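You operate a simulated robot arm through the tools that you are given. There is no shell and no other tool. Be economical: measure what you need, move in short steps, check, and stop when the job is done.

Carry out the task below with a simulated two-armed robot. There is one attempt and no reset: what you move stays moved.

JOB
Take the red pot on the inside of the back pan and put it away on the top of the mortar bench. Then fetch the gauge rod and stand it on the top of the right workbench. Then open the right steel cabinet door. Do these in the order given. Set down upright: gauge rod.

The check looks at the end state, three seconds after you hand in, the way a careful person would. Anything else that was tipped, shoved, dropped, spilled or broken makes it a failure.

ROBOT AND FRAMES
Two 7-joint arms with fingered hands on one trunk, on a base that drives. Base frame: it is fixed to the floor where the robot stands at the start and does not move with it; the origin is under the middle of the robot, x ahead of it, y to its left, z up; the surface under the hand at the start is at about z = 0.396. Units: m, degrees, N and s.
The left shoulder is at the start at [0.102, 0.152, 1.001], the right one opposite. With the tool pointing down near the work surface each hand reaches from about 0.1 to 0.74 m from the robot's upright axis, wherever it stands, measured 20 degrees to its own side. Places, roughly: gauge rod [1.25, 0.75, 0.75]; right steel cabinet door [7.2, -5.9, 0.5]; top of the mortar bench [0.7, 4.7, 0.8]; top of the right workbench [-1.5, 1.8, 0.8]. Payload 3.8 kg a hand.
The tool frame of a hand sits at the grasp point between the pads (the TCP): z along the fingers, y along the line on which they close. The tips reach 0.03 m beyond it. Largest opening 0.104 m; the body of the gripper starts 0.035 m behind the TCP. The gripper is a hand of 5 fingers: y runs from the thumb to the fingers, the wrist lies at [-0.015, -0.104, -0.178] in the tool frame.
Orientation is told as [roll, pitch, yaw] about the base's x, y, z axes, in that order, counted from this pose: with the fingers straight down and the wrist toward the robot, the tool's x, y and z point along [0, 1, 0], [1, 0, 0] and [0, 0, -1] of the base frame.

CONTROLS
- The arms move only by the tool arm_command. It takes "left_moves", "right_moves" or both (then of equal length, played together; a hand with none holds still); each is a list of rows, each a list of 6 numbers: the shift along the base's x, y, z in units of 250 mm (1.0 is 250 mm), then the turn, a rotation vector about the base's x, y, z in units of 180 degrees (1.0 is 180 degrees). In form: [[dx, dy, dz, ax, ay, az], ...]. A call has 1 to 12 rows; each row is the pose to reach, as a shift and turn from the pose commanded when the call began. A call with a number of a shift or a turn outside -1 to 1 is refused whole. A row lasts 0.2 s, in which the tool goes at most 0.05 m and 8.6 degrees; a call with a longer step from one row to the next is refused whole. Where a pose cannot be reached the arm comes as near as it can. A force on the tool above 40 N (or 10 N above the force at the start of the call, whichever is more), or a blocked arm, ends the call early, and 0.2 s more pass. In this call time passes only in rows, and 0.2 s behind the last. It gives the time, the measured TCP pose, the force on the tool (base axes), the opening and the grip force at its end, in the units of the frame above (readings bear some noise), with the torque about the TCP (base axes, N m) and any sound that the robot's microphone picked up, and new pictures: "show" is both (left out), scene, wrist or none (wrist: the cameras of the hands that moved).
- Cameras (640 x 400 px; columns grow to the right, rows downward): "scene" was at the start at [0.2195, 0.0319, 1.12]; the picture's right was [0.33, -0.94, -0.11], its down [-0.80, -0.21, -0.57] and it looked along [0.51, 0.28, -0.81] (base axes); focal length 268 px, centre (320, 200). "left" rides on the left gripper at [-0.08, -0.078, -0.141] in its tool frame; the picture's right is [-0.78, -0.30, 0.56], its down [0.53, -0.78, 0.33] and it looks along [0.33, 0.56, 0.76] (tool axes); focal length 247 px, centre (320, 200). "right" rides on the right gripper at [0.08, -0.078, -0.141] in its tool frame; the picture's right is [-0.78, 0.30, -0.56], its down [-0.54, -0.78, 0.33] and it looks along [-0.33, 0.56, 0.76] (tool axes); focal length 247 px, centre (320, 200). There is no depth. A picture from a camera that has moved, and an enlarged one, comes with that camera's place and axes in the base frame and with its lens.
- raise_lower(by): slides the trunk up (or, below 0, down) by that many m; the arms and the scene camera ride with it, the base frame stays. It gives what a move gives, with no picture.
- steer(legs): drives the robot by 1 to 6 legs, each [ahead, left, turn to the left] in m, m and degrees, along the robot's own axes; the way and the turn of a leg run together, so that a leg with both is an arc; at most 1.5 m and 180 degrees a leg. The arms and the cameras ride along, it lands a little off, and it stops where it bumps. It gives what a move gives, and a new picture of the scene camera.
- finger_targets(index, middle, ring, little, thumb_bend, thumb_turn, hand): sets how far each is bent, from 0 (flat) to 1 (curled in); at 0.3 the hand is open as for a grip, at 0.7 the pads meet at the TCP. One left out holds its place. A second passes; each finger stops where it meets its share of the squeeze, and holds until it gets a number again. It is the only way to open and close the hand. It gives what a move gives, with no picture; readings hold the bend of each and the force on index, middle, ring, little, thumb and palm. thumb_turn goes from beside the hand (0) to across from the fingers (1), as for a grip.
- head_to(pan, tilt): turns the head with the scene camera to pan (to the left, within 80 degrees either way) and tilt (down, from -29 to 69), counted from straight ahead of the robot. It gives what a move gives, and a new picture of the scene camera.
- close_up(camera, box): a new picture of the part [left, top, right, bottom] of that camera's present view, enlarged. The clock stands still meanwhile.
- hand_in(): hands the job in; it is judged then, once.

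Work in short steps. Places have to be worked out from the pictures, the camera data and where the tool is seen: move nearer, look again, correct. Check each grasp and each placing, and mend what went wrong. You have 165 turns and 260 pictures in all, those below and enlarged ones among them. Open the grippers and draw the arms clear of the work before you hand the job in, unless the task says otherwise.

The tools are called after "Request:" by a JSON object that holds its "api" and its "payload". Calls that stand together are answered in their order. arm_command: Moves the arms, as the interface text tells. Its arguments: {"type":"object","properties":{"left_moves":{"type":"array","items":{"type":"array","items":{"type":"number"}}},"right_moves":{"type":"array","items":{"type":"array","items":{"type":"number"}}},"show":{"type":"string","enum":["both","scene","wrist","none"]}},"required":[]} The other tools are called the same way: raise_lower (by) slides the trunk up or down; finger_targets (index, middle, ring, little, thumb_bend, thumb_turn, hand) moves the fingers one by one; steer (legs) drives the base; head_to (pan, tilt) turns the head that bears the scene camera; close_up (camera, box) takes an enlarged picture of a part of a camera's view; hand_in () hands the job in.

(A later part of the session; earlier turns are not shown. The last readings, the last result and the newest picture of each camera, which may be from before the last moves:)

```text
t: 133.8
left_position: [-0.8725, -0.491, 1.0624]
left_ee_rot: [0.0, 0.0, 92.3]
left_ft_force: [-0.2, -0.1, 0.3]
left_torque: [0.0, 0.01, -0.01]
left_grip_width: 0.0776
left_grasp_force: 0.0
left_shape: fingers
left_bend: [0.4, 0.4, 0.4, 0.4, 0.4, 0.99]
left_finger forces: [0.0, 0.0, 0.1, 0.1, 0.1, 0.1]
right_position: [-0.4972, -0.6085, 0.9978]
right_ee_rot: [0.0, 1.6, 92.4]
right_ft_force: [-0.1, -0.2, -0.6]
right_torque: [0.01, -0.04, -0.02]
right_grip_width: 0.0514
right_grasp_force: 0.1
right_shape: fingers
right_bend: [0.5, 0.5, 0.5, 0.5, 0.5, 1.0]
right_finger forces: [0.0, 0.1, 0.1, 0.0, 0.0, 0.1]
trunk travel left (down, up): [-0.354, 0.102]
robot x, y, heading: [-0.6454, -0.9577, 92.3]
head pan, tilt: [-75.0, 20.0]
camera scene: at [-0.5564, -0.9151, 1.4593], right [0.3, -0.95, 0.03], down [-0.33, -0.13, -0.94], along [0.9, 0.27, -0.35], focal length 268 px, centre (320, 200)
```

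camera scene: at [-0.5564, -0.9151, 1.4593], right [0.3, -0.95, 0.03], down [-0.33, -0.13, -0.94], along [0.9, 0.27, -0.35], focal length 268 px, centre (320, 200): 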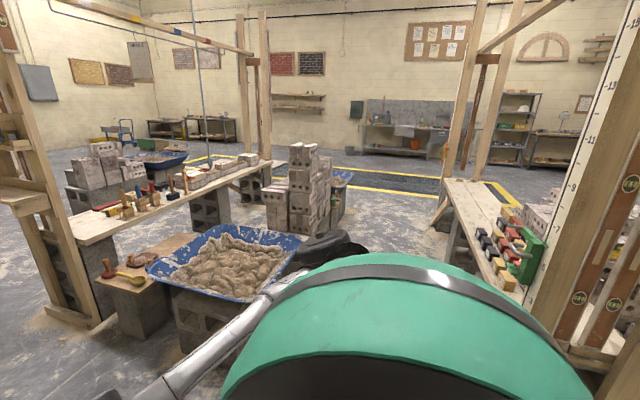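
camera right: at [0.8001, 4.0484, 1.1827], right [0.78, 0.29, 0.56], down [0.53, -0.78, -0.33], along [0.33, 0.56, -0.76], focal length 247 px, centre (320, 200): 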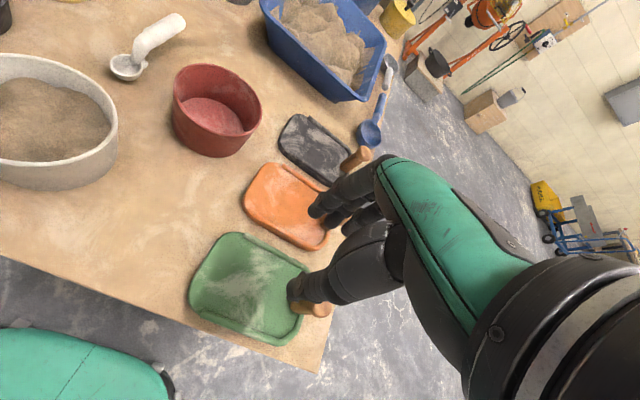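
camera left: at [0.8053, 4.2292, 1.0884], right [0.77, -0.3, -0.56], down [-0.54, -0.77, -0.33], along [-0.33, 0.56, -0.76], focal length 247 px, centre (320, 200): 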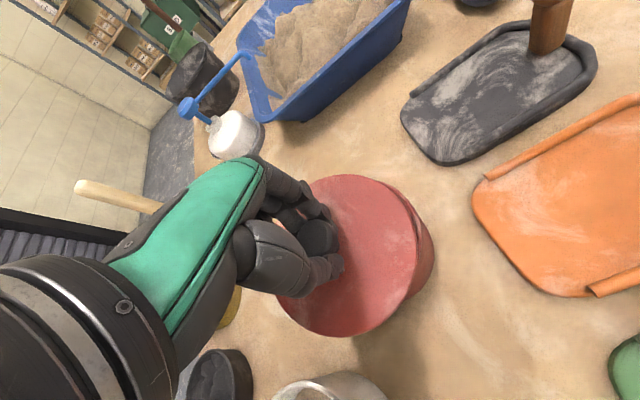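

The strip between pan (y≈-0.35) and south bench (y≈-1.45) is clear, and there's a gap x≈1.03–1.94 leading to the rod. I strafe right along it.

Request:
{"api": "steer", "payload": {"legs": [[0, -1.1, -2.3], [0, -1.03, 0]]}}

Request:
{"api": "head_to", "payload": {"pan": 0, "tilt": 25}}

```text
t: 144.4
left_position: [1.2572, -0.4235, 1.0624]
left_ee_rot: [0.0, 0.1, 92.3]
left_ft_force: [0.2, -0.3, 1.6]
left_torque: [0.02, 0.0, 0.01]
left_grip_width: 0.0775
left_grasp_force: 0.0
left_shape: fingers
left_bend: [0.4, 0.4, 0.4, 0.4, 0.4, 0.99]
left_finger forces: [0.1, 0.1, 0.0, 0.0, 0.0, 0.1]
right_position: [1.6347, -0.5408, 0.9978]
right_ee_rot: [-0.1, 1.6, 92.4]
right_ft_force: [-0.4, 0.0, -0.4]
right_torque: [0.0, -0.02, -0.06]
right_grip_width: 0.0515
right_grasp_force: 0.1
right_shape: fingers
right_bend: [0.5, 0.5, 0.5, 0.5, 0.5, 1.0]
right_finger forces: [0.1, 0.0, 0.0, 0.0, 0.0, 0.0]
trunk travel left (down, up): [-0.354, 0.102]
robot x, y, heading: [1.4862, -0.89, 92.3]
head pan, tilt: [-75.0, 20.0]
camera scene: at [1.5748, -0.8474, 1.4594], right [0.3, -0.95, 0.03], down [-0.32, -0.13, -0.94], along [0.9, 0.27, -0.35], focal length 268 px, centre (320, 200)
```

scene: 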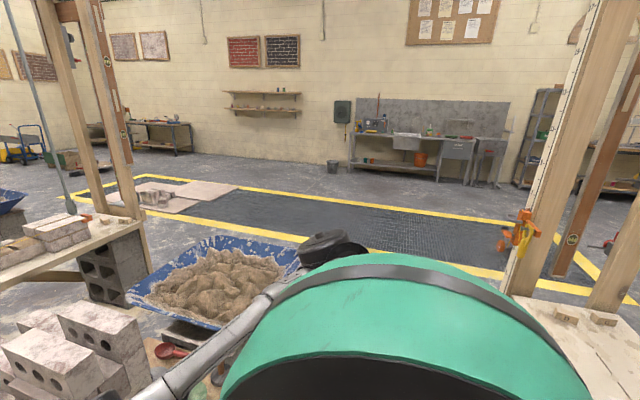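

```text
t: 145.9
left_position: [1.2597, -0.4233, 1.0633]
left_ee_rot: [0.1, 0.0, 92.4]
left_ft_force: [0.7, -0.5, 0.5]
left_torque: [-0.03, -0.01, 0.02]
left_grip_width: 0.0775
left_grasp_force: 0.1
left_shape: fingers
left_bend: [0.4, 0.4, 0.4, 0.4, 0.4, 0.99]
left_finger forces: [0.0, 0.0, 0.0, 0.0, 0.0, 0.1]
right_position: [1.6362, -0.5409, 0.9988]
right_ee_rot: [0.1, 1.5, 92.4]
right_ft_force: [-0.1, 0.9, 0.1]
right_torque: [0.0, -0.01, 0.02]
right_grip_width: 0.0514
right_grasp_force: 0.1
right_shape: fingers
right_bend: [0.5, 0.5, 0.5, 0.5, 0.5, 1.0]
right_finger forces: [0.1, 0.1, 0.1, 0.0, 0.0, 0.0]
trunk travel left (down, up): [-0.354, 0.102]
robot x, y, heading: [1.487, -0.8886, 92.6]
head pan, tilt: [0.0, 25.0]
camera scene: at [1.4826, -0.7834, 1.4493], right [1.0, 0.04, 0.0], down [0.02, -0.45, -0.89], along [-0.04, 0.89, -0.45], focal length 268 px, centre (320, 200)
```

scene: 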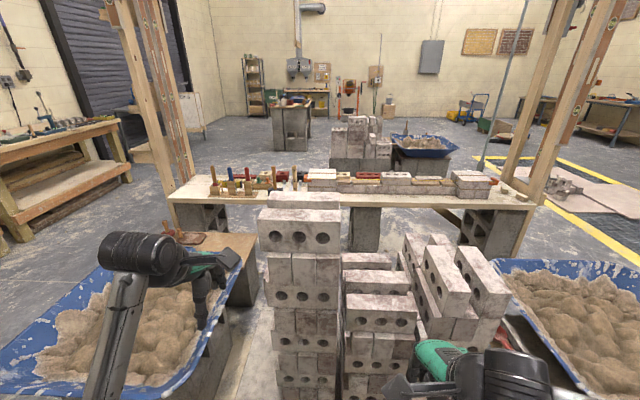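

A block stack fills the gap, so the rod can't be reached from the south. From the north its distance (~0.76 m, rod at about [1.235, 0.855], base z≈0.645) is within the left hand's reach, so I go back round.

Request:
{"api": "steer", "payload": {"legs": [[0, 1.1, -2.6], [0, 1.07, 0], [1.5, 0, 0], [1.5, 0, 0], [0.5, 0, 0]]}}

```text
t: 173.3
left_position: [-0.9186, 3.0618, 1.0642]
left_ee_rot: [0.1, -0.1, 90.3]
left_ft_force: [0.2, 0.0, 0.0]
left_torque: [0.0, 0.02, -0.01]
left_grip_width: 0.0777
left_grasp_force: 0.1
left_shape: fingers
left_bend: [0.4, 0.4, 0.4, 0.4, 0.4, 0.99]
left_finger forces: [0.0, 0.0, 0.0, 0.0, 0.0, 0.0]
right_position: [-0.5468, 2.9321, 0.9985]
right_ee_rot: [0.0, 1.5, 90.6]
right_ft_force: [0.1, 0.3, -0.2]
right_torque: [-0.03, 0.02, 0.03]
right_grip_width: 0.0517
right_grasp_force: 0.1
right_shape: fingers
right_bend: [0.5, 0.5, 0.5, 0.5, 0.5, 1.0]
right_finger forces: [0.1, 0.0, 0.0, 0.0, 0.1, 0.0]
trunk travel left (down, up): [-0.354, 0.102]
robot x, y, heading: [-0.7062, 2.5858, 90.4]
head pan, tilt: [0.0, 25.0]
camera scene: at [-0.7073, 2.6944, 1.4494], right [1.0, 0.01, 0.0], down [0.0, -0.45, -0.89], along [-0.01, 0.89, -0.45], focal length 268 px, centre (320, 200)
```

scene: 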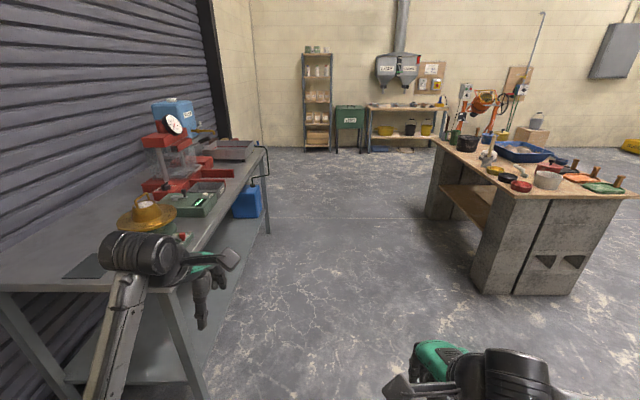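

Request:
{"api": "steer", "payload": {"legs": [[0, -1.0, 0], [0, 0, -180], [0, 0.7, 0]]}}

Request:
{"api": "head_to", "payload": {"pan": 0, "tilt": 25}}

```text
t: 189.2
left_position: [1.2518, 2.1868, 1.0628]
left_ee_rot: [0.0, 0.0, -85.7]
left_ft_force: [-0.4, -0.3, -0.1]
left_torque: [-0.03, 0.0, 0.02]
left_grip_width: 0.0775
left_grasp_force: 0.0
left_shape: fingers
left_bend: [0.4, 0.4, 0.4, 0.4, 0.4, 0.99]
left_finger forces: [0.1, 0.0, 0.0, 0.0, 0.1, 0.1]
right_position: [0.8714, 2.2928, 0.9982]
right_ee_rot: [0.0, 1.5, -85.6]
right_ft_force: [-0.3, -0.2, -1.0]
right_torque: [-0.01, -0.04, 0.02]
right_grip_width: 0.0515
right_grasp_force: 0.1
right_shape: fingers
right_bend: [0.5, 0.5, 0.5, 0.5, 0.5, 1.0]
right_finger forces: [0.0, 0.1, 0.1, 0.1, 0.1, 0.0]
trunk travel left (down, up): [-0.354, 0.102]
robot x, y, heading: [1.0095, 2.6515, -85.6]
head pan, tilt: [0.0, 25.0]
camera scene: at [1.0187, 2.5438, 1.4493], right [-1.0, -0.08, 0.0], down [-0.03, 0.45, -0.89], along [0.07, -0.89, -0.45], focal length 268 px, centre (320, 200)
```

scene: 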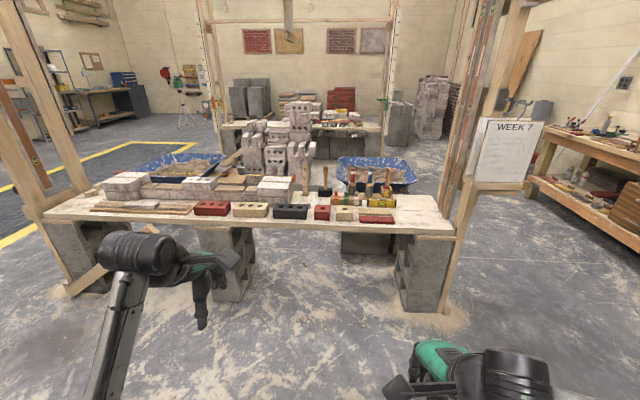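

```text
t: 189.8
left_position: [1.2512, 2.188, 1.0623]
left_ee_rot: [0.0, -0.1, -85.7]
left_ft_force: [0.2, -0.6, 0.6]
left_torque: [-0.04, 0.01, 0.0]
left_grip_width: 0.0775
left_grasp_force: 0.1
left_shape: fingers
left_bend: [0.4, 0.4, 0.4, 0.4, 0.4, 0.99]
left_finger forces: [0.0, 0.1, 0.1, 0.1, 0.1, 0.0]
right_position: [0.8718, 2.2931, 0.9987]
right_ee_rot: [-0.1, 1.5, -85.7]
right_ft_force: [0.2, 1.3, 0.2]
right_torque: [-0.01, -0.04, -0.01]
right_grip_width: 0.0517
right_grasp_force: 0.1
right_shape: fingers
right_bend: [0.5, 0.5, 0.5, 0.5, 0.5, 1.0]
right_finger forces: [0.1, 0.0, 0.1, 0.0, 0.1, 0.1]
trunk travel left (down, up): [-0.354, 0.102]
robot x, y, heading: [1.0117, 2.6449, -85.7]
head pan, tilt: [0.0, 25.0]
camera scene: at [1.0192, 2.5438, 1.4493], right [-1.0, -0.08, 0.0], down [-0.03, 0.45, -0.89], along [0.07, -0.89, -0.45], focal length 268 px, centre (320, 200)
```

scene: 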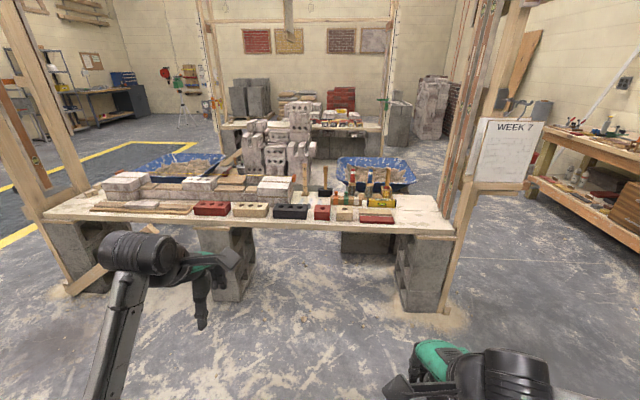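

Rod confirmed at about [1.25, 0.865]. I square up and drive to the bench.

Request:
{"api": "steer", "payload": {"legs": [[0, 0, -4.3], [0.99, 0, 0]]}}

Request:
{"api": "head_to", "payload": {"pan": 10, "tilt": 30}}

Request:
{"api": "close_up", "payload": {"camera": "left", "box": [0, 0, 640, 400]}}

```text
t: 195.6
left_position: [1.2109, 1.1427, 1.0632]
left_ee_rot: [0.0, 0.0, -90.5]
left_ft_force: [0.3, 0.5, 0.7]
left_torque: [-0.03, 0.02, 0.01]
left_grip_width: 0.0773
left_grasp_force: 0.1
left_shape: fingers
left_bend: [0.4, 0.4, 0.4, 0.4, 0.4, 0.99]
left_finger forces: [0.0, 0.0, 0.1, 0.1, 0.0, 0.1]
right_position: [0.8401, 1.2783, 0.9974]
right_ee_rot: [0.0, 1.6, -90.5]
right_ft_force: [0.1, -0.8, -1.2]
right_torque: [0.01, 0.02, 0.0]
right_grip_width: 0.0515
right_grasp_force: 0.2
right_shape: fingers
right_bend: [0.5, 0.5, 0.5, 0.5, 0.5, 1.0]
right_finger forces: [0.0, 0.1, 0.0, 0.0, 0.0, 0.1]
trunk travel left (down, up): [-0.354, 0.102]
robot x, y, heading: [1.0095, 1.6167, -90.5]
head pan, tilt: [0.0, 25.0]
camera scene: at [1.0081, 1.5162, 1.4493], right [-1.0, 0.01, 0.0], down [0.0, 0.45, -0.89], along [-0.01, -0.89, -0.45], focal length 268 px, centre (320, 200)
```

scene: 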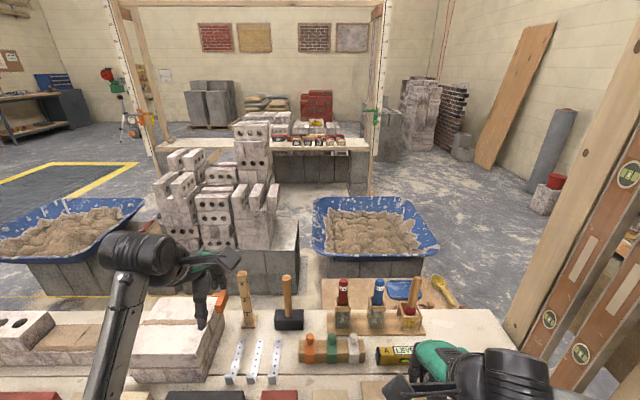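

```text
t: 196.3
left_position: [1.2098, 1.1431, 1.0622]
left_ee_rot: [-0.1, 0.1, -90.5]
left_ft_force: [0.1, -1.1, -0.8]
left_torque: [0.01, 0.04, 0.01]
left_grip_width: 0.0775
left_grasp_force: 0.1
left_shape: fingers
left_bend: [0.4, 0.4, 0.4, 0.4, 0.4, 0.99]
left_finger forces: [0.1, 0.1, 0.1, 0.1, 0.0, 0.0]
right_position: [0.8417, 1.2781, 0.9987]
right_ee_rot: [-0.2, 1.6, -90.5]
right_ft_force: [0.5, 0.1, 0.2]
right_torque: [-0.03, 0.01, 0.01]
right_grip_width: 0.0514
right_grasp_force: 0.0
right_shape: fingers
right_bend: [0.5, 0.5, 0.5, 0.5, 0.5, 1.0]
right_finger forces: [0.0, 0.0, 0.0, 0.1, 0.1, 0.0]
trunk travel left (down, up): [-0.354, 0.102]
robot x, y, heading: [1.0052, 1.6213, -90.4]
head pan, tilt: [10.0, 30.0]
camera scene: at [1.0238, 1.5186, 1.4414], right [-0.99, -0.16, -0.01], down [-0.08, 0.52, -0.85], along [0.14, -0.84, -0.52], focal length 268 px, centre (320, 200)
```

scene: 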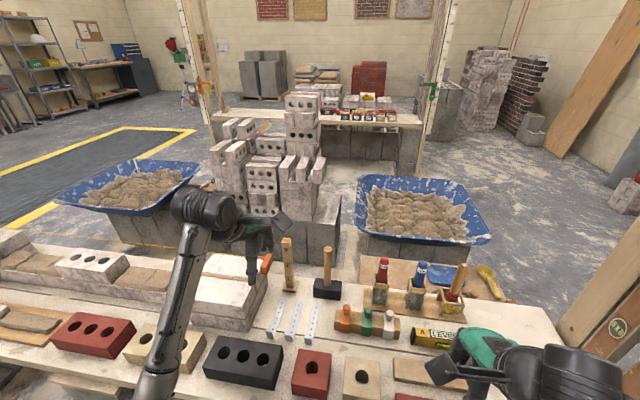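

```text
1.00 times, centred on (320, 200) of left (not enlarged: the box is as wide or as high as the picture)
camera zoom: at [1.1311, 1.2203, 1.2027], right [-0.77, 0.3, -0.56], down [0.54, 0.77, -0.33], along [0.33, -0.56, -0.76], focal length 247 px, centre (320, 200)
```

zoom: 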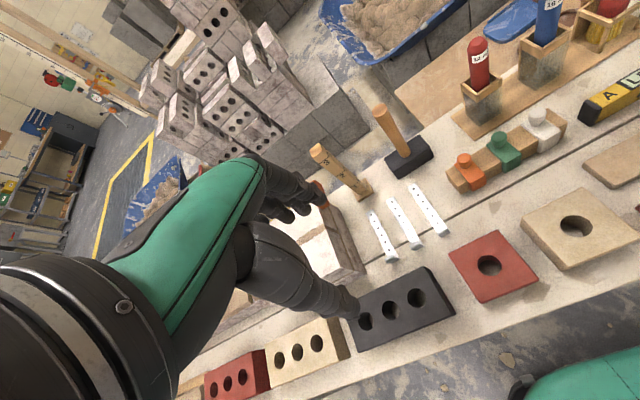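

Rod: base ≈[1.247, 0.877, 0.645], top ≈0.86. I lower the trunk 0.1 m for reach and advance the left hand above the rod.

Request:
{"api": "raise_lower", "payload": {"by": -0.1}}

Request:
{"api": "arm_command", "payload": {"left_moves": [[0.02, -0.16, 0, 0, 0, 0], [0.05, -0.32, 0, 0, 0, 0], [0.07, -0.48, 0, 0, 0, 0], [0.1, -0.64, 0, 0, 0, 0], [0.12, -0.8, 0, 0, 0, 0], [0.14, -0.96, 0, 0, 0, 0]], "show": "both"}}

Request:
{"api": "close_up", "payload": {"camera": "scene", "box": [220, 180, 380, 300]}}

```text
t: 197.7
left_position: [1.2101, 1.1408, 0.9636]
left_ee_rot: [0.0, 0.0, -90.5]
left_ft_force: [0.8, 0.3, 0.2]
left_torque: [0.02, 0.02, 0.04]
left_grip_width: 0.0777
left_grasp_force: 0.1
left_shape: fingers
left_bend: [0.4, 0.4, 0.4, 0.4, 0.4, 0.99]
left_finger forces: [0.0, 0.0, 0.0, 0.0, 0.0, 0.0]
right_position: [0.84, 1.2785, 0.8695]
right_ee_rot: [-0.2, 5.9, -90.5]
right_ft_force: [0.4, 0.7, 0.1]
right_torque: [-0.04, -0.01, 0.0]
right_grip_width: 0.0514
right_grasp_force: 0.0
right_shape: fingers
right_bend: [0.5, 0.5, 0.5, 0.5, 0.5, 1.0]
right_finger forces: [0.0, 0.1, 0.0, 0.1, 0.0, 0.0]
trunk travel left (down, up): [-0.254, 0.202]
robot x, y, heading: [1.0067, 1.6187, -90.7]
head pan, tilt: [10.0, 30.0]
```

```text
t: 199.1
left_position: [1.2443, 0.8995, 0.967]
left_ee_rot: [0.2, 0.1, -90.5]
left_ft_force: [0.1, 0.2, -0.1]
left_torque: [-0.02, -0.03, -0.01]
left_grip_width: 0.0775
left_grasp_force: 0.1
left_shape: fingers
left_bend: [0.4, 0.4, 0.4, 0.4, 0.4, 0.99]
left_finger forces: [0.0, 0.0, 0.0, 0.0, 0.1, 0.1]
right_position: [0.8405, 1.2772, 0.8693]
right_ee_rot: [0.0, 6.0, -90.6]
right_ft_force: [0.2, 0.5, -1.5]
right_torque: [0.04, -0.02, -0.02]
right_grip_width: 0.0517
right_grasp_force: 0.0
right_shape: fingers
right_bend: [0.5, 0.5, 0.5, 0.5, 0.5, 1.0]
right_finger forces: [0.0, 0.0, 0.0, 0.2, 0.1, 0.1]
trunk travel left (down, up): [-0.254, 0.202]
robot x, y, heading: [1.0097, 1.6203, -90.7]
head pan, tilt: [10.0, 30.0]
camera scene: at [1.0231, 1.4827, 1.3296], right [-0.99, -0.16, -0.02], down [-0.08, 0.59, -0.81], along [0.14, -0.79, -0.59], focal length 268 px, centre (320, 200)
camera left: at [1.1659, 0.979, 1.1058], right [-0.77, 0.3, -0.56], down [0.54, 0.77, -0.33], along [0.33, -0.56, -0.76], focal length 247 px, centre (320, 200)
```

scene: 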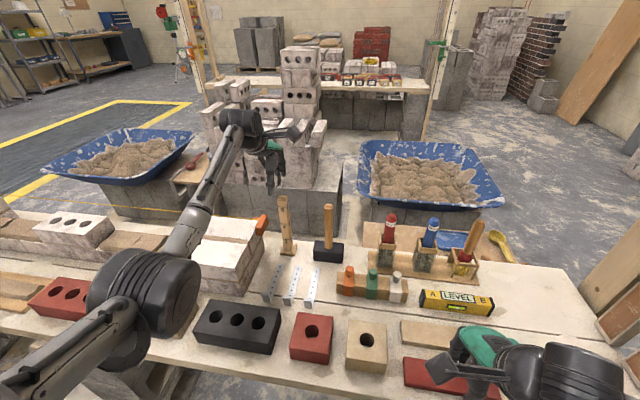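
left: 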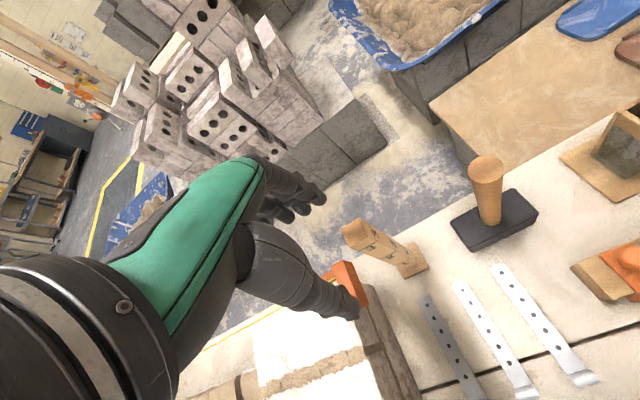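

```text
3.33 times, centred on (300, 240) of scene
camera zoom: at [1.0231, 1.4827, 1.3296], right [-0.99, -0.16, -0.02], down [-0.08, 0.59, -0.81], along [0.14, -0.79, -0.59], focal length 895 px, centre (387, 67)
```

zoom: 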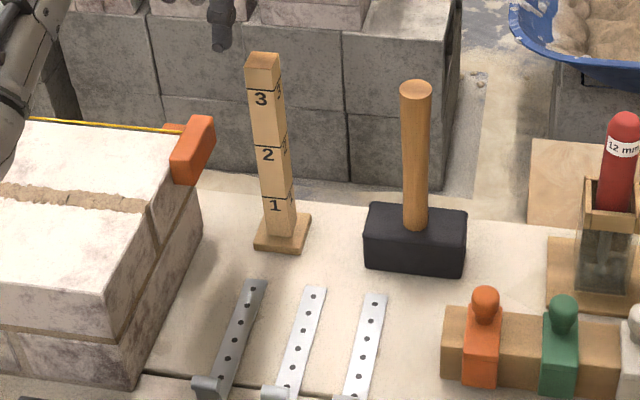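

Rod axis ≈(1.243, 0.872), top z≈0.865. I centre the hand over it and descend to TCP z≈0.825.

Request:
{"api": "arm_command", "payload": {"left_moves": [[0, -0.115, 0, 0, 0, 0], [0, -0.115, -0.1, 0, 0, 0], [0, -0.115, -0.22, 0, 0, 0]], "show": "wrist"}}

Request:
{"api": "close_up", "payload": {"camera": "scene", "box": [220, 120, 380, 280]}}

```text
t: 199.8
left_position: [1.2463, 0.8725, 0.908]
left_ee_rot: [0.0, 0.1, -90.5]
left_ft_force: [-0.5, -0.1, 0.0]
left_torque: [0.02, 0.05, 0.0]
left_grip_width: 0.0774
left_grasp_force: 0.0
left_shape: fingers
left_bend: [0.4, 0.4, 0.4, 0.4, 0.4, 0.99]
left_finger forces: [0.0, 0.1, 0.0, 0.0, 0.1, 0.1]
right_position: [0.8407, 1.2769, 0.8691]
right_ee_rot: [-0.1, 5.9, -90.4]
right_ft_force: [0.2, -0.2, 0.2]
right_torque: [-0.01, -0.01, 0.0]
right_grip_width: 0.0516
right_grasp_force: 0.0
right_shape: fingers
right_bend: [0.5, 0.5, 0.5, 0.5, 0.5, 1.0]
right_finger forces: [0.1, 0.0, 0.1, 0.0, 0.0, 0.1]
trunk travel left (down, up): [-0.254, 0.202]
robot x, y, heading: [1.0065, 1.6221, -90.6]
head pan, tilt: [10.0, 30.0]
camera left: at [1.1676, 0.9512, 1.0484], right [-0.77, 0.3, -0.56], down [0.54, 0.77, -0.33], along [0.33, -0.56, -0.76], focal length 247 px, centre (320, 200)
```

left: 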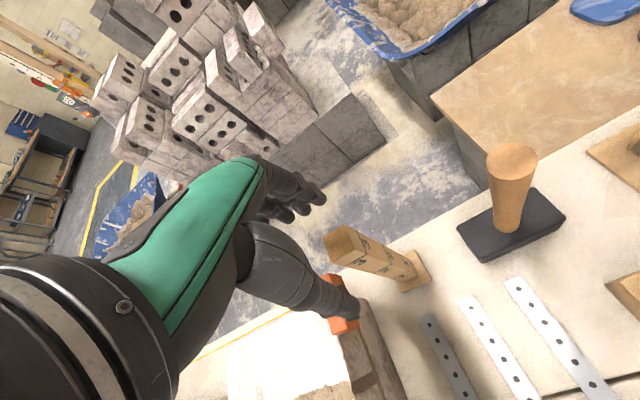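

```text
2.50 times, centred on (300, 200) of scene
camera zoom: at [1.0237, 1.4835, 1.3297], right [-0.99, -0.16, -0.02], down [-0.08, 0.58, -0.81], along [0.14, -0.79, -0.59], focal length 671 px, centre (370, 200)
```

zoom: 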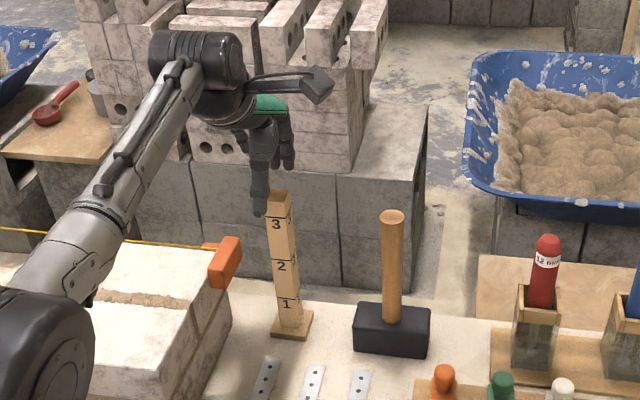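

Alignment is good; I descend further with a small x correction.

Request:
{"api": "arm_command", "payload": {"left_moves": [[-0.02, 0, -0.1, 0, 0, 0], [-0.02, 0, -0.22, 0, 0, 0], [-0.02, 0, -0.33, 0, 0, 0]], "show": "wrist"}}

Request:
{"api": "close_up", "payload": {"camera": "scene", "box": [240, 160, 340, 280]}}

```text
t: 200.7
left_position: [1.2396, 0.8752, 0.8249]
left_ee_rot: [0.0, 0.0, -90.5]
left_ft_force: [-0.3, 0.7, -0.8]
left_torque: [0.02, -0.01, 0.0]
left_grip_width: 0.0777
left_grasp_force: 0.1
left_shape: fingers
left_bend: [0.4, 0.4, 0.4, 0.4, 0.4, 0.99]
left_finger forces: [0.1, 0.0, 0.0, 0.1, 0.0, 0.0]
right_position: [0.8415, 1.2771, 0.8695]
right_ee_rot: [-0.1, 5.9, -90.5]
right_ft_force: [0.7, -0.4, 0.3]
right_torque: [0.03, 0.0, 0.01]
right_grip_width: 0.0517
right_grasp_force: 0.1
right_shape: fingers
right_bend: [0.5, 0.5, 0.5, 0.5, 0.5, 1.0]
right_finger forces: [0.0, 0.0, 0.0, 0.1, 0.0, 0.1]
trunk travel left (down, up): [-0.254, 0.202]
robot x, y, heading: [1.0046, 1.6204, -90.3]
head pan, tilt: [10.0, 30.0]
camera left: at [1.1613, 0.9537, 0.9644], right [-0.77, 0.3, -0.56], down [0.54, 0.77, -0.33], along [0.33, -0.56, -0.76], focal length 247 px, centre (320, 200)
```

left: 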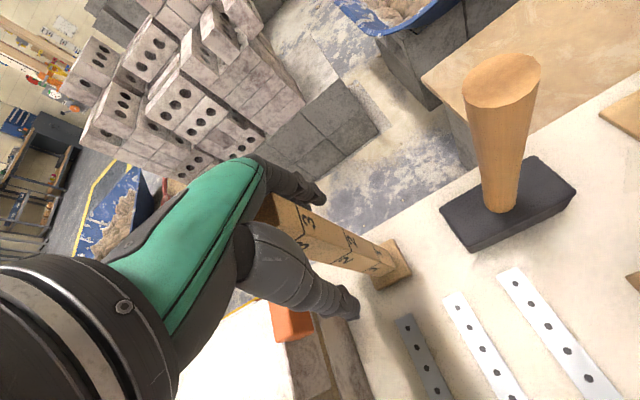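

```text
3.33 times, centred on (290, 220) of scene
camera zoom: at [1.0233, 1.4835, 1.3298], right [-0.99, -0.16, -0.02], down [-0.08, 0.58, -0.81], along [0.14, -0.79, -0.59], focal length 895 px, centre (420, 133)
```

zoom: 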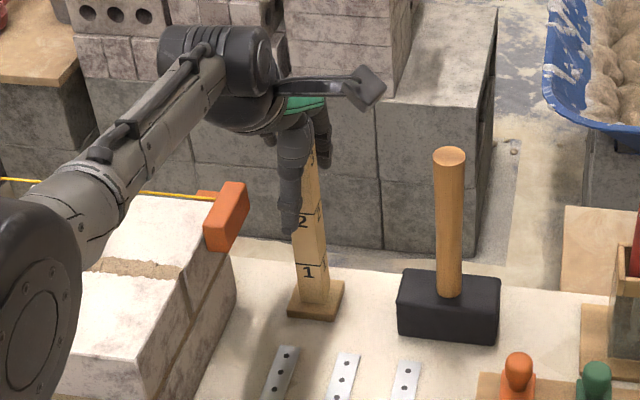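

The rod is between thumb and fingers. I close.

Request:
{"api": "finger_targets", "payload": {"hand": "left", "index": 0.75, "middle": 0.75, "ring": 0.75, "little": 0.75, "thumb_bend": 0.75}}

Request:
{"api": "close_up", "payload": {"camera": "left", "box": [200, 120, 480, 340]}}

Request:
{"api": "close_up", "payload": {"camera": "scene", "box": [240, 160, 340, 280]}}

```text
t: 201.7
left_position: [1.2394, 0.8748, 0.8244]
left_ee_rot: [0.0, 0.0, -90.5]
left_ft_force: [0.4, 0.0, 0.2]
left_torque: [0.03, 0.02, -0.03]
left_grip_width: 0.0214
left_grasp_force: 16.1
left_shape: fingers
left_bend: [0.71, 0.65, 0.75, 0.75, 0.62, 1.0]
left_finger forces: [8.2, 7.6, 0.0, 0.1, 16.2, 0.0]
right_position: [0.8407, 1.2778, 0.8694]
right_ee_rot: [-0.1, 5.8, -90.5]
right_ft_force: [0.1, -0.5, 0.6]
right_torque: [0.02, -0.01, -0.01]
right_grip_width: 0.0515
right_grasp_force: 0.1
right_shape: fingers
right_bend: [0.5, 0.5, 0.5, 0.5, 0.5, 1.0]
right_finger forces: [0.0, 0.0, 0.0, 0.0, 0.0, 0.0]
trunk travel left (down, up): [-0.254, 0.202]
robot x, y, heading: [1.0071, 1.6184, -90.8]
head pan, tilt: [10.0, 30.0]
```

```text
1.82 times, centred on (340, 230) of left
camera zoom: at [1.1614, 0.9537, 0.9646], right [-0.77, 0.3, -0.56], down [0.54, 0.77, -0.33], along [0.33, -0.56, -0.76], focal length 449 px, centre (284, 146)
```

zoom: 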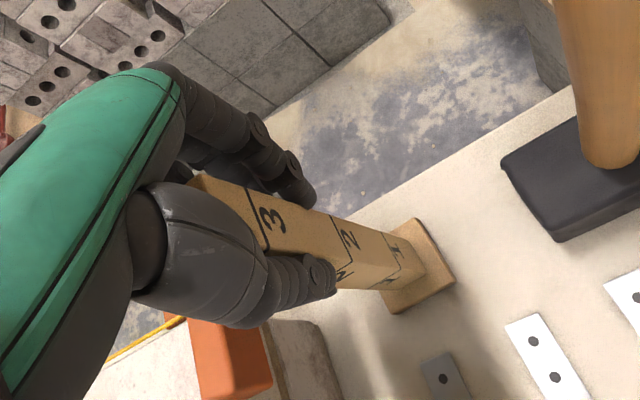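

```text
3.33 times, centred on (290, 220) of scene
camera zoom: at [1.0236, 1.4834, 1.3297], right [-0.99, -0.16, -0.02], down [-0.08, 0.58, -0.81], along [0.14, -0.79, -0.59], focal length 895 px, centre (420, 133)
```

zoom: 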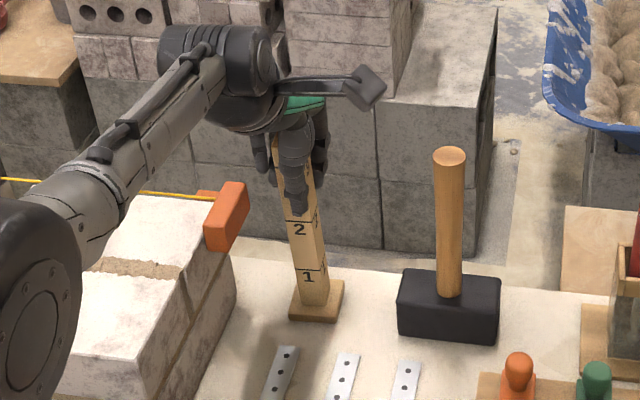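

Gripped firmly. I lift via arm a little and check.

Request:
{"api": "arm_command", "payload": {"left_moves": [[0, 0, 0.06, 0, 0, 0], [0, 0, 0.14, 0, 0, 0], [0, 0, 0.24, 0, 0, 0], [0, 0, 0.36, 0, 0, 0]], "show": "wrist"}}

Request:
{"api": "raise_lower", "payload": {"by": 0.2}}

Request:
{"api": "close_up", "payload": {"camera": "scene", "box": [180, 120, 420, 320]}}

```text
t: 202.7
left_position: [1.2397, 0.8747, 0.9167]
left_ee_rot: [0.0, 0.1, -90.5]
left_ft_force: [0.1, -0.4, -1.6]
left_torque: [0.02, 0.0, -0.03]
left_grip_width: 0.0214
left_grasp_force: 16.0
left_shape: fingers
left_bend: [0.71, 0.65, 0.75, 0.75, 0.62, 1.0]
left_finger forces: [8.4, 7.4, 0.0, 0.0, 16.2, 0.0]
right_position: [0.8404, 1.2767, 0.8702]
right_ee_rot: [-0.1, 5.9, -90.5]
right_ft_force: [-0.1, -0.2, 0.4]
right_torque: [0.01, 0.01, 0.0]
right_grip_width: 0.0513
right_grasp_force: 0.1
right_shape: fingers
right_bend: [0.5, 0.5, 0.5, 0.5, 0.5, 1.0]
right_finger forces: [0.0, 0.0, 0.0, 0.0, 0.0, 0.0]
trunk travel left (down, up): [-0.254, 0.202]
robot x, y, heading: [1.0064, 1.6203, -90.7]
head pan, tilt: [10.0, 30.0]
camera left: at [1.1607, 0.9522, 1.0559], right [-0.77, 0.3, -0.56], down [0.54, 0.77, -0.33], along [0.33, -0.56, -0.76], focal length 247 px, centre (320, 200)
```

left: 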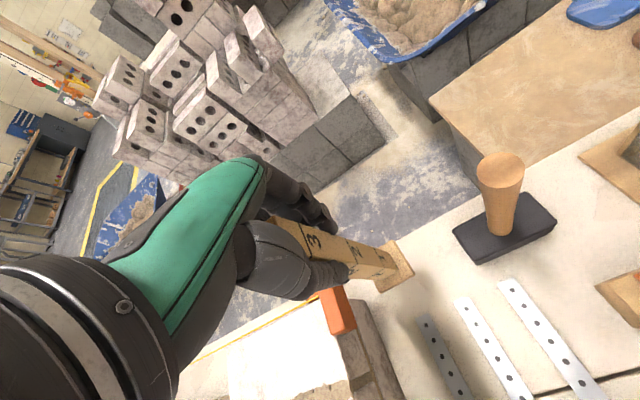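

```text
t: 204.8
left_position: [1.2397, 0.8742, 1.1525]
left_ee_rot: [-0.1, -2.7, -90.5]
left_ft_force: [-0.8, -0.6, -1.3]
left_torque: [-0.01, 0.01, 0.03]
left_grip_width: 0.0213
left_grasp_force: 15.5
left_shape: fingers
left_bend: [0.71, 0.65, 0.75, 0.75, 0.62, 1.0]
left_finger forces: [8.4, 7.3, 0.0, 0.0, 16.1, 0.0]
right_position: [0.8408, 1.2772, 1.0702]
right_ee_rot: [0.0, 5.9, -90.5]
right_ft_force: [0.1, 0.0, -0.1]
right_torque: [0.0, 0.0, 0.01]
right_grip_width: 0.0514
right_grasp_force: 0.0
right_shape: fingers
right_bend: [0.5, 0.5, 0.5, 0.5, 0.5, 1.0]
right_finger forces: [0.0, 0.1, 0.0, 0.0, 0.0, 0.0]
trunk travel left (down, up): [-0.454, 0.002]
robot x, y, heading: [1.0112, 1.6206, -90.3]
head pan, tilt: [10.0, 30.0]
```

```text
2.00 times, centred on (300, 220) of scene
camera zoom: at [1.024, 1.5313, 1.5453], right [-0.99, -0.17, 0.0], down [-0.08, 0.49, -0.87], along [0.14, -0.85, -0.5], focal length 537 px, centre (360, 160)
```

zoom: 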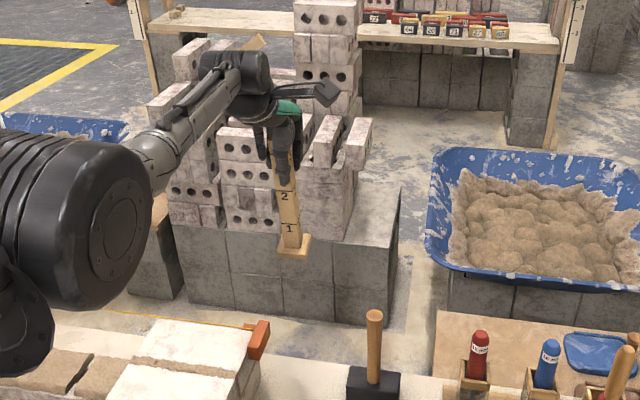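

The rod is held upright, its foot at z≈0.97. I back away from the bench and pull the arm in.

Request:
{"api": "steer", "payload": {"legs": [[-1.0, 0, 0]]}}

Request:
{"api": "arm_command", "payload": {"left_moves": [[0, 0.15, 0, 0, 0, 0], [0, 0.3, 0, 0, 0, 0], [0, 0.45, 0, 0, 0, 0], [0, 0.6, 0, 0, 0, 0], [0, 0.75, 0, 0, 0, 0], [0, 0.9, 0, 0, 0, 0]], "show": "none"}}

Request:
{"api": "steer", "payload": {"legs": [[0, -1.4, 0], [0, 0, -90]]}}

Request:
{"api": "head_to", "payload": {"pan": 30, "tilt": 30}}

```text
t: 210.0
left_position: [1.2474, 1.8786, 1.1514]
left_ee_rot: [0.1, -2.8, -90.7]
left_ft_force: [-0.2, -1.8, -1.6]
left_torque: [0.02, 0.02, -0.03]
left_grip_width: 0.0213
left_grasp_force: 16.3
left_shape: fingers
left_bend: [0.71, 0.65, 0.75, 0.75, 0.62, 1.0]
left_finger forces: [8.3, 7.2, 0.0, 0.0, 16.2, 0.1]
right_position: [0.8503, 2.2808, 1.0699]
right_ee_rot: [-0.1, 5.9, -90.6]
right_ft_force: [0.6, 0.0, 0.0]
right_torque: [-0.02, -0.01, 0.01]
right_grip_width: 0.0517
right_grasp_force: 0.0
right_shape: fingers
right_bend: [0.5, 0.5, 0.5, 0.5, 0.5, 1.0]
right_finger forces: [0.0, 0.0, 0.0, 0.0, 0.0, 0.0]
trunk travel left (down, up): [-0.454, 0.002]
robot x, y, heading: [1.0155, 2.6269, -90.8]
head pan, tilt: [10.0, 30.0]
camera scene: at [1.0336, 2.535, 1.5449], right [-0.99, -0.16, 0.0], down [-0.08, 0.49, -0.87], along [0.14, -0.85, -0.5], focal length 268 px, centre (320, 200)
```

scene: 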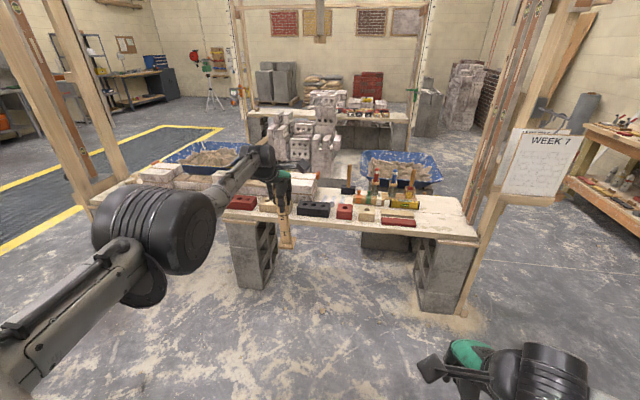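

```text
t: 211.4
left_position: [1.2599, 1.8827, 1.1341]
left_ee_rot: [0.0, -2.9, -90.7]
left_ft_force: [0.7, 0.0, -1.2]
left_torque: [0.02, -0.04, -0.02]
left_grip_width: 0.0216
left_grasp_force: 16.4
left_shape: fingers
left_bend: [0.71, 0.65, 0.75, 0.75, 0.62, 1.0]
left_finger forces: [8.6, 7.1, 0.1, 0.1, 16.2, 0.0]
left hand out of reach, approached as far as the arm can: row 1, 2, 3, 4, 5, 6
right_position: [0.8496, 2.2828, 1.0695]
right_ee_rot: [-0.1, 5.9, -90.5]
right_ft_force: [-0.2, -0.5, 0.5]
right_torque: [0.0, -0.03, 0.01]
right_grip_width: 0.0515
right_grasp_force: 0.0
right_shape: fingers
right_bend: [0.5, 0.5, 0.5, 0.5, 0.5, 1.0]
right_finger forces: [0.0, 0.0, 0.0, 0.0, 0.0, 0.0]
trunk travel left (down, up): [-0.454, 0.002]
robot x, y, heading: [1.0193, 2.6218, -90.5]
head pan, tilt: [10.0, 30.0]
```

```text
t: 222.2
left_position: [-1.123, 2.4353, 1.1325]
left_ee_rot: [0.0, -2.6, 177.2]
left_ft_force: [-0.6, -0.2, -1.8]
left_torque: [0.02, -0.02, 0.01]
left_grip_width: 0.0205
left_grasp_force: 15.2
left_shape: fingers
left_bend: [0.71, 0.65, 0.75, 0.75, 0.62, 1.0]
left_finger forces: [8.3, 6.8, 0.1, 0.0, 15.6, 0.1]
right_position: [-0.7091, 2.8294, 1.0701]
right_ee_rot: [0.0, 5.9, 177.2]
right_ft_force: [0.4, 0.3, 0.0]
right_torque: [-0.02, 0.0, 0.02]
right_grip_width: 0.0516
right_grasp_force: 0.1
right_shape: fingers
right_bend: [0.5, 0.5, 0.5, 0.5, 0.5, 1.0]
right_finger forces: [0.1, 0.0, 0.0, 0.0, 0.1, 0.0]
trunk travel left (down, up): [-0.454, 0.002]
robot x, y, heading: [-0.3709, 2.6465, 177.5]
head pan, tilt: [10.0, 30.0]
camera scene: at [-0.4627, 2.6382, 1.545], right [-0.12, 0.99, 0.0], down [0.5, 0.06, -0.87], along [-0.86, -0.11, -0.5], focal length 268 px, centre (320, 200)
```

scene: 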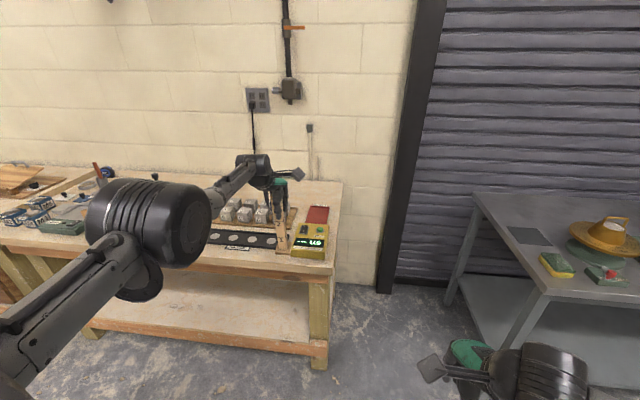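

```text
t: 223.1
left_position: [-1.1236, 2.4351, 1.1321]
left_ee_rot: [0.0, -2.6, 177.1]
left_ft_force: [-0.9, 0.9, -2.0]
left_torque: [0.04, 0.01, -0.03]
left_grip_width: 0.0209
left_grasp_force: 15.6
left_shape: fingers
left_bend: [0.71, 0.65, 0.75, 0.75, 0.62, 1.0]
left_finger forces: [8.3, 6.8, 0.1, 0.1, 15.5, 0.1]
right_position: [-0.7091, 2.8281, 1.0699]
right_ee_rot: [-0.1, 5.9, 177.2]
right_ft_force: [0.0, -0.9, -0.1]
right_torque: [-0.04, 0.05, 0.01]
right_grip_width: 0.0517
right_grasp_force: 0.1
right_shape: fingers
right_bend: [0.5, 0.5, 0.5, 0.5, 0.5, 1.0]
right_finger forces: [0.0, 0.0, 0.0, 0.0, 0.0, 0.1]
trunk travel left (down, up): [-0.454, 0.002]
robot x, y, heading: [-0.375, 2.6501, 177.2]
head pan, tilt: [30.0, 30.0]
camera scene: at [-0.4535, 2.6085, 1.545], right [-0.46, 0.89, 0.0], down [0.45, 0.23, -0.87], along [-0.77, -0.4, -0.5], focal length 268 px, centre (320, 200)
```

scene: 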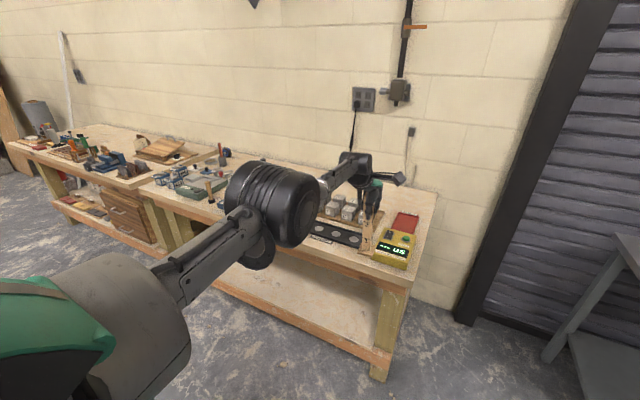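

I look at the bench with the left wrist camera and enlarge the scene view to find free space.

Request:
{"api": "close_up", "payload": {"camera": "left", "box": [0, 0, 640, 400]}}

Request:
{"api": "close_up", "payload": {"camera": "scene", "box": [100, 110, 440, 290]}}

```text
1.00 times, centred on (320, 200) of left (not enlarged: the box is as wide or as high as the picture)
camera zoom: at [-1.0347, 2.5112, 1.2681], right [0.31, 0.76, -0.57], down [0.73, -0.57, -0.37], along [-0.61, -0.3, -0.73], focal length 247 px, centre (320, 200)
```

zoom: 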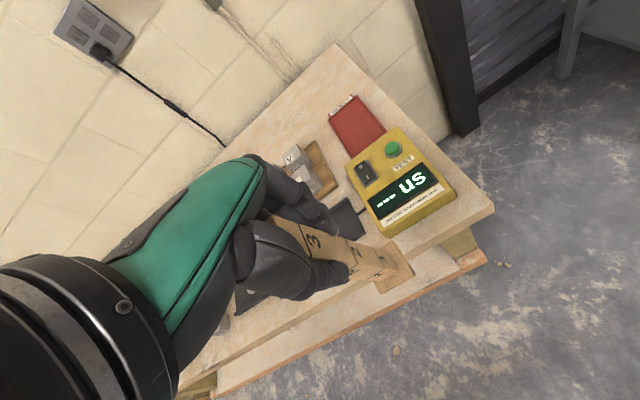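

```text
1.88 times, centred on (270, 200) of scene
camera zoom: at [-0.4535, 2.6085, 1.545], right [-0.46, 0.89, 0.0], down [0.45, 0.23, -0.87], along [-0.77, -0.4, -0.5], focal length 505 px, centre (414, 200)
```

zoom: 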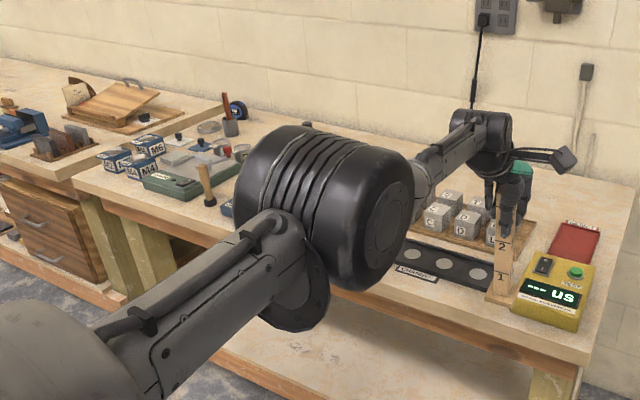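

The bench front is crowded; I back off a bit, lower the trunk, and retract the left arm to make manoeuvring easier.

Request:
{"api": "steer", "payload": {"legs": [[-0.3, 0, 2.5]]}}

Request:
{"api": "raise_lower", "payload": {"by": -0.1}}

Request:
{"api": "arm_command", "payload": {"left_moves": [[0.12, 0, 0, 0, 0, 0], [0.26, 0, 0, 0, 0, 0], [0.4, 0, 0, 0, 0, 0], [0.55, 0, 0, 0, 0, 0], [0.7, 0, 0, 0, 0, 0], [0.85, 0, 0, 0, 0, 0]], "show": "scene"}}

```text
t: 225.1
left_position: [-0.8253, 2.3962, 1.1303]
left_ee_rot: [-0.1, -2.6, 179.3]
left_ft_force: [-0.4, 0.2, -1.9]
left_torque: [-0.01, 0.0, 0.0]
left_grip_width: 0.0207
left_grasp_force: 15.5
left_shape: fingers
left_bend: [0.71, 0.65, 0.75, 0.75, 0.62, 1.0]
left_finger forces: [8.4, 6.9, 0.1, 0.1, 15.7, 0.1]
right_position: [-0.4284, 2.8059, 1.0692]
right_ee_rot: [-0.2, 6.0, 179.6]
right_ft_force: [-0.6, 0.3, -0.7]
right_torque: [-0.01, 0.0, -0.01]
right_grip_width: 0.0518
right_grasp_force: 0.0
right_shape: fingers
right_bend: [0.5, 0.5, 0.5, 0.5, 0.5, 1.0]
right_finger forces: [0.0, 0.0, 0.0, 0.1, 0.0, 0.0]
trunk travel left (down, up): [-0.454, 0.002]
robot x, y, heading: [-0.084, 2.6413, 179.4]
head pan, tilt: [30.0, 30.0]
camera scene: at [-0.1633, 2.5966, 1.5448], right [-0.49, 0.87, 0.0], down [0.44, 0.25, -0.86], along [-0.75, -0.43, -0.5], focal length 268 px, centre (320, 200)
```

scene: 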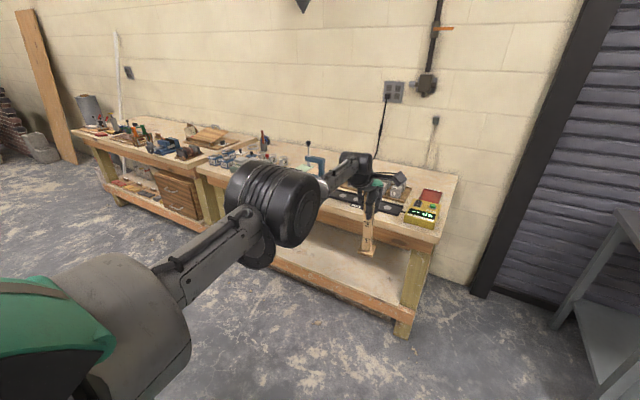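

```text
t: 226.4
left_position: [-0.8266, 2.3961, 1.0132]
left_ee_rot: [0.0, -1.3, 179.3]
left_ft_force: [0.3, 0.6, -1.9]
left_torque: [0.05, 0.01, 0.03]
left_grip_width: 0.0205
left_grasp_force: 15.4
left_shape: fingers
left_bend: [0.71, 0.65, 0.75, 0.75, 0.62, 1.0]
left_finger forces: [8.4, 6.9, 0.0, 0.1, 15.6, 0.1]
right_position: [-0.425, 2.8058, 0.9704]
right_ee_rot: [-0.1, 5.9, 179.6]
right_ft_force: [0.3, 0.8, 0.4]
right_torque: [0.0, -0.03, -0.01]
right_grip_width: 0.0515
right_grasp_force: 0.1
right_shape: fingers
right_bend: [0.5, 0.5, 0.5, 0.5, 0.5, 1.0]
right_finger forces: [0.1, 0.0, 0.1, 0.0, 0.1, 0.1]
trunk travel left (down, up): [-0.354, 0.102]
robot x, y, heading: [-0.083, 2.6401, 179.6]
head pan, tilt: [30.0, 30.0]
```

```text
t: 227.8
left_position: [-0.8192, 2.3837, 0.9857]
left_ee_rot: [0.0, -1.2, 179.3]
left_ft_force: [0.3, 0.2, -1.2]
left_torque: [0.0, 0.01, 0.01]
left_grip_width: 0.0206
left_grasp_force: 16.3
left_shape: fingers
left_bend: [0.71, 0.65, 0.75, 0.75, 0.62, 1.0]
left_finger forces: [8.7, 7.0, 0.1, 0.1, 16.1, 0.0]
left hand out of reach, approached as far as the arm can: row 1, 2, 3, 4, 5, 6
right_position: [-0.4248, 2.8056, 0.9688]
right_ee_rot: [-0.2, 5.9, 179.5]
right_ft_force: [-0.7, 0.5, 0.8]
right_torque: [0.02, 0.04, 0.01]
right_grip_width: 0.0515
right_grasp_force: 0.0
right_shape: fingers
right_bend: [0.5, 0.5, 0.5, 0.5, 0.5, 1.0]
right_finger forces: [0.1, 0.0, 0.0, 0.1, 0.1, 0.1]
trunk travel left (down, up): [-0.354, 0.102]
robot x, y, heading: [-0.0811, 2.6366, 179.4]
head pan, tilt: [30.0, 30.0]
camera scene: at [-0.1735, 2.5963, 1.4416], right [-0.49, 0.87, -0.01], down [0.46, 0.25, -0.85], along [-0.74, -0.43, -0.52], focal length 268 px, centre (320, 200)
```

scene: 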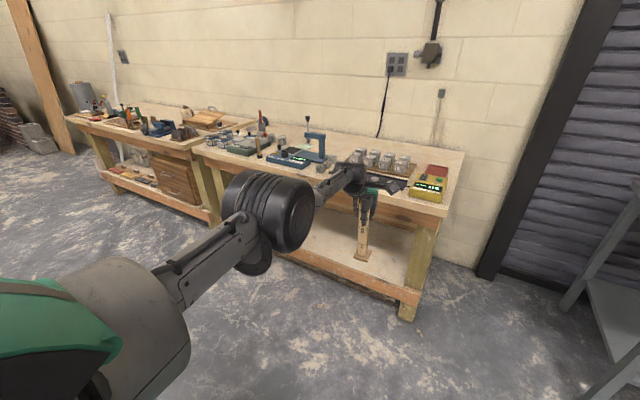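

The arm won't fold from this pose, but I can place with base and trunk motion alone. I enlarge the view of the bench to choose a spot.

Request:
{"api": "close_up", "payload": {"camera": "scene", "box": [190, 90, 480, 260]}}

Request:
{"api": "close_up", "payload": {"camera": "left", "box": [0, 0, 640, 400]}}

```text
2.21 times, centred on (335, 175) of scene
camera zoom: at [-0.1735, 2.5963, 1.4416], right [-0.49, 0.87, -0.01], down [0.46, 0.25, -0.85], along [-0.74, -0.43, -0.52], focal length 592 px, centre (287, 255)
```

zoom: 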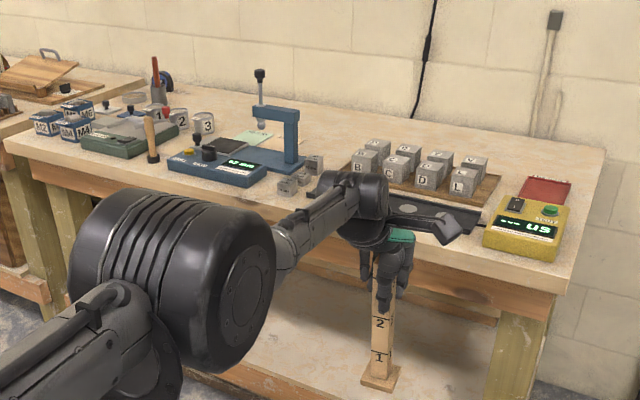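

```text
1.00 times, centred on (320, 200) of left (not enlarged: the box is as wide or as high as the picture)
camera zoom: at [-0.7371, 2.4645, 1.1235], right [0.29, 0.77, -0.56], down [0.76, -0.54, -0.35], along [-0.58, -0.33, -0.75], focal length 247 px, centre (320, 200)
```

zoom: 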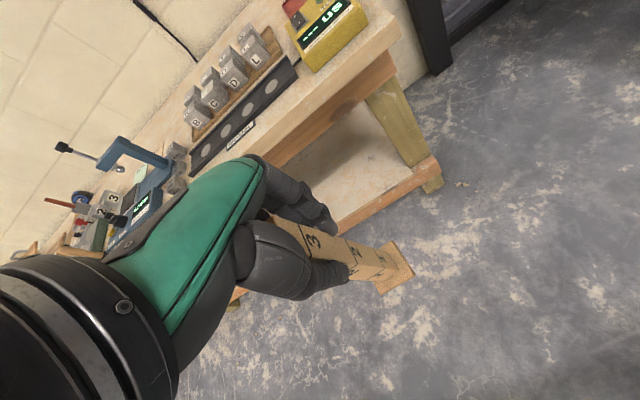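

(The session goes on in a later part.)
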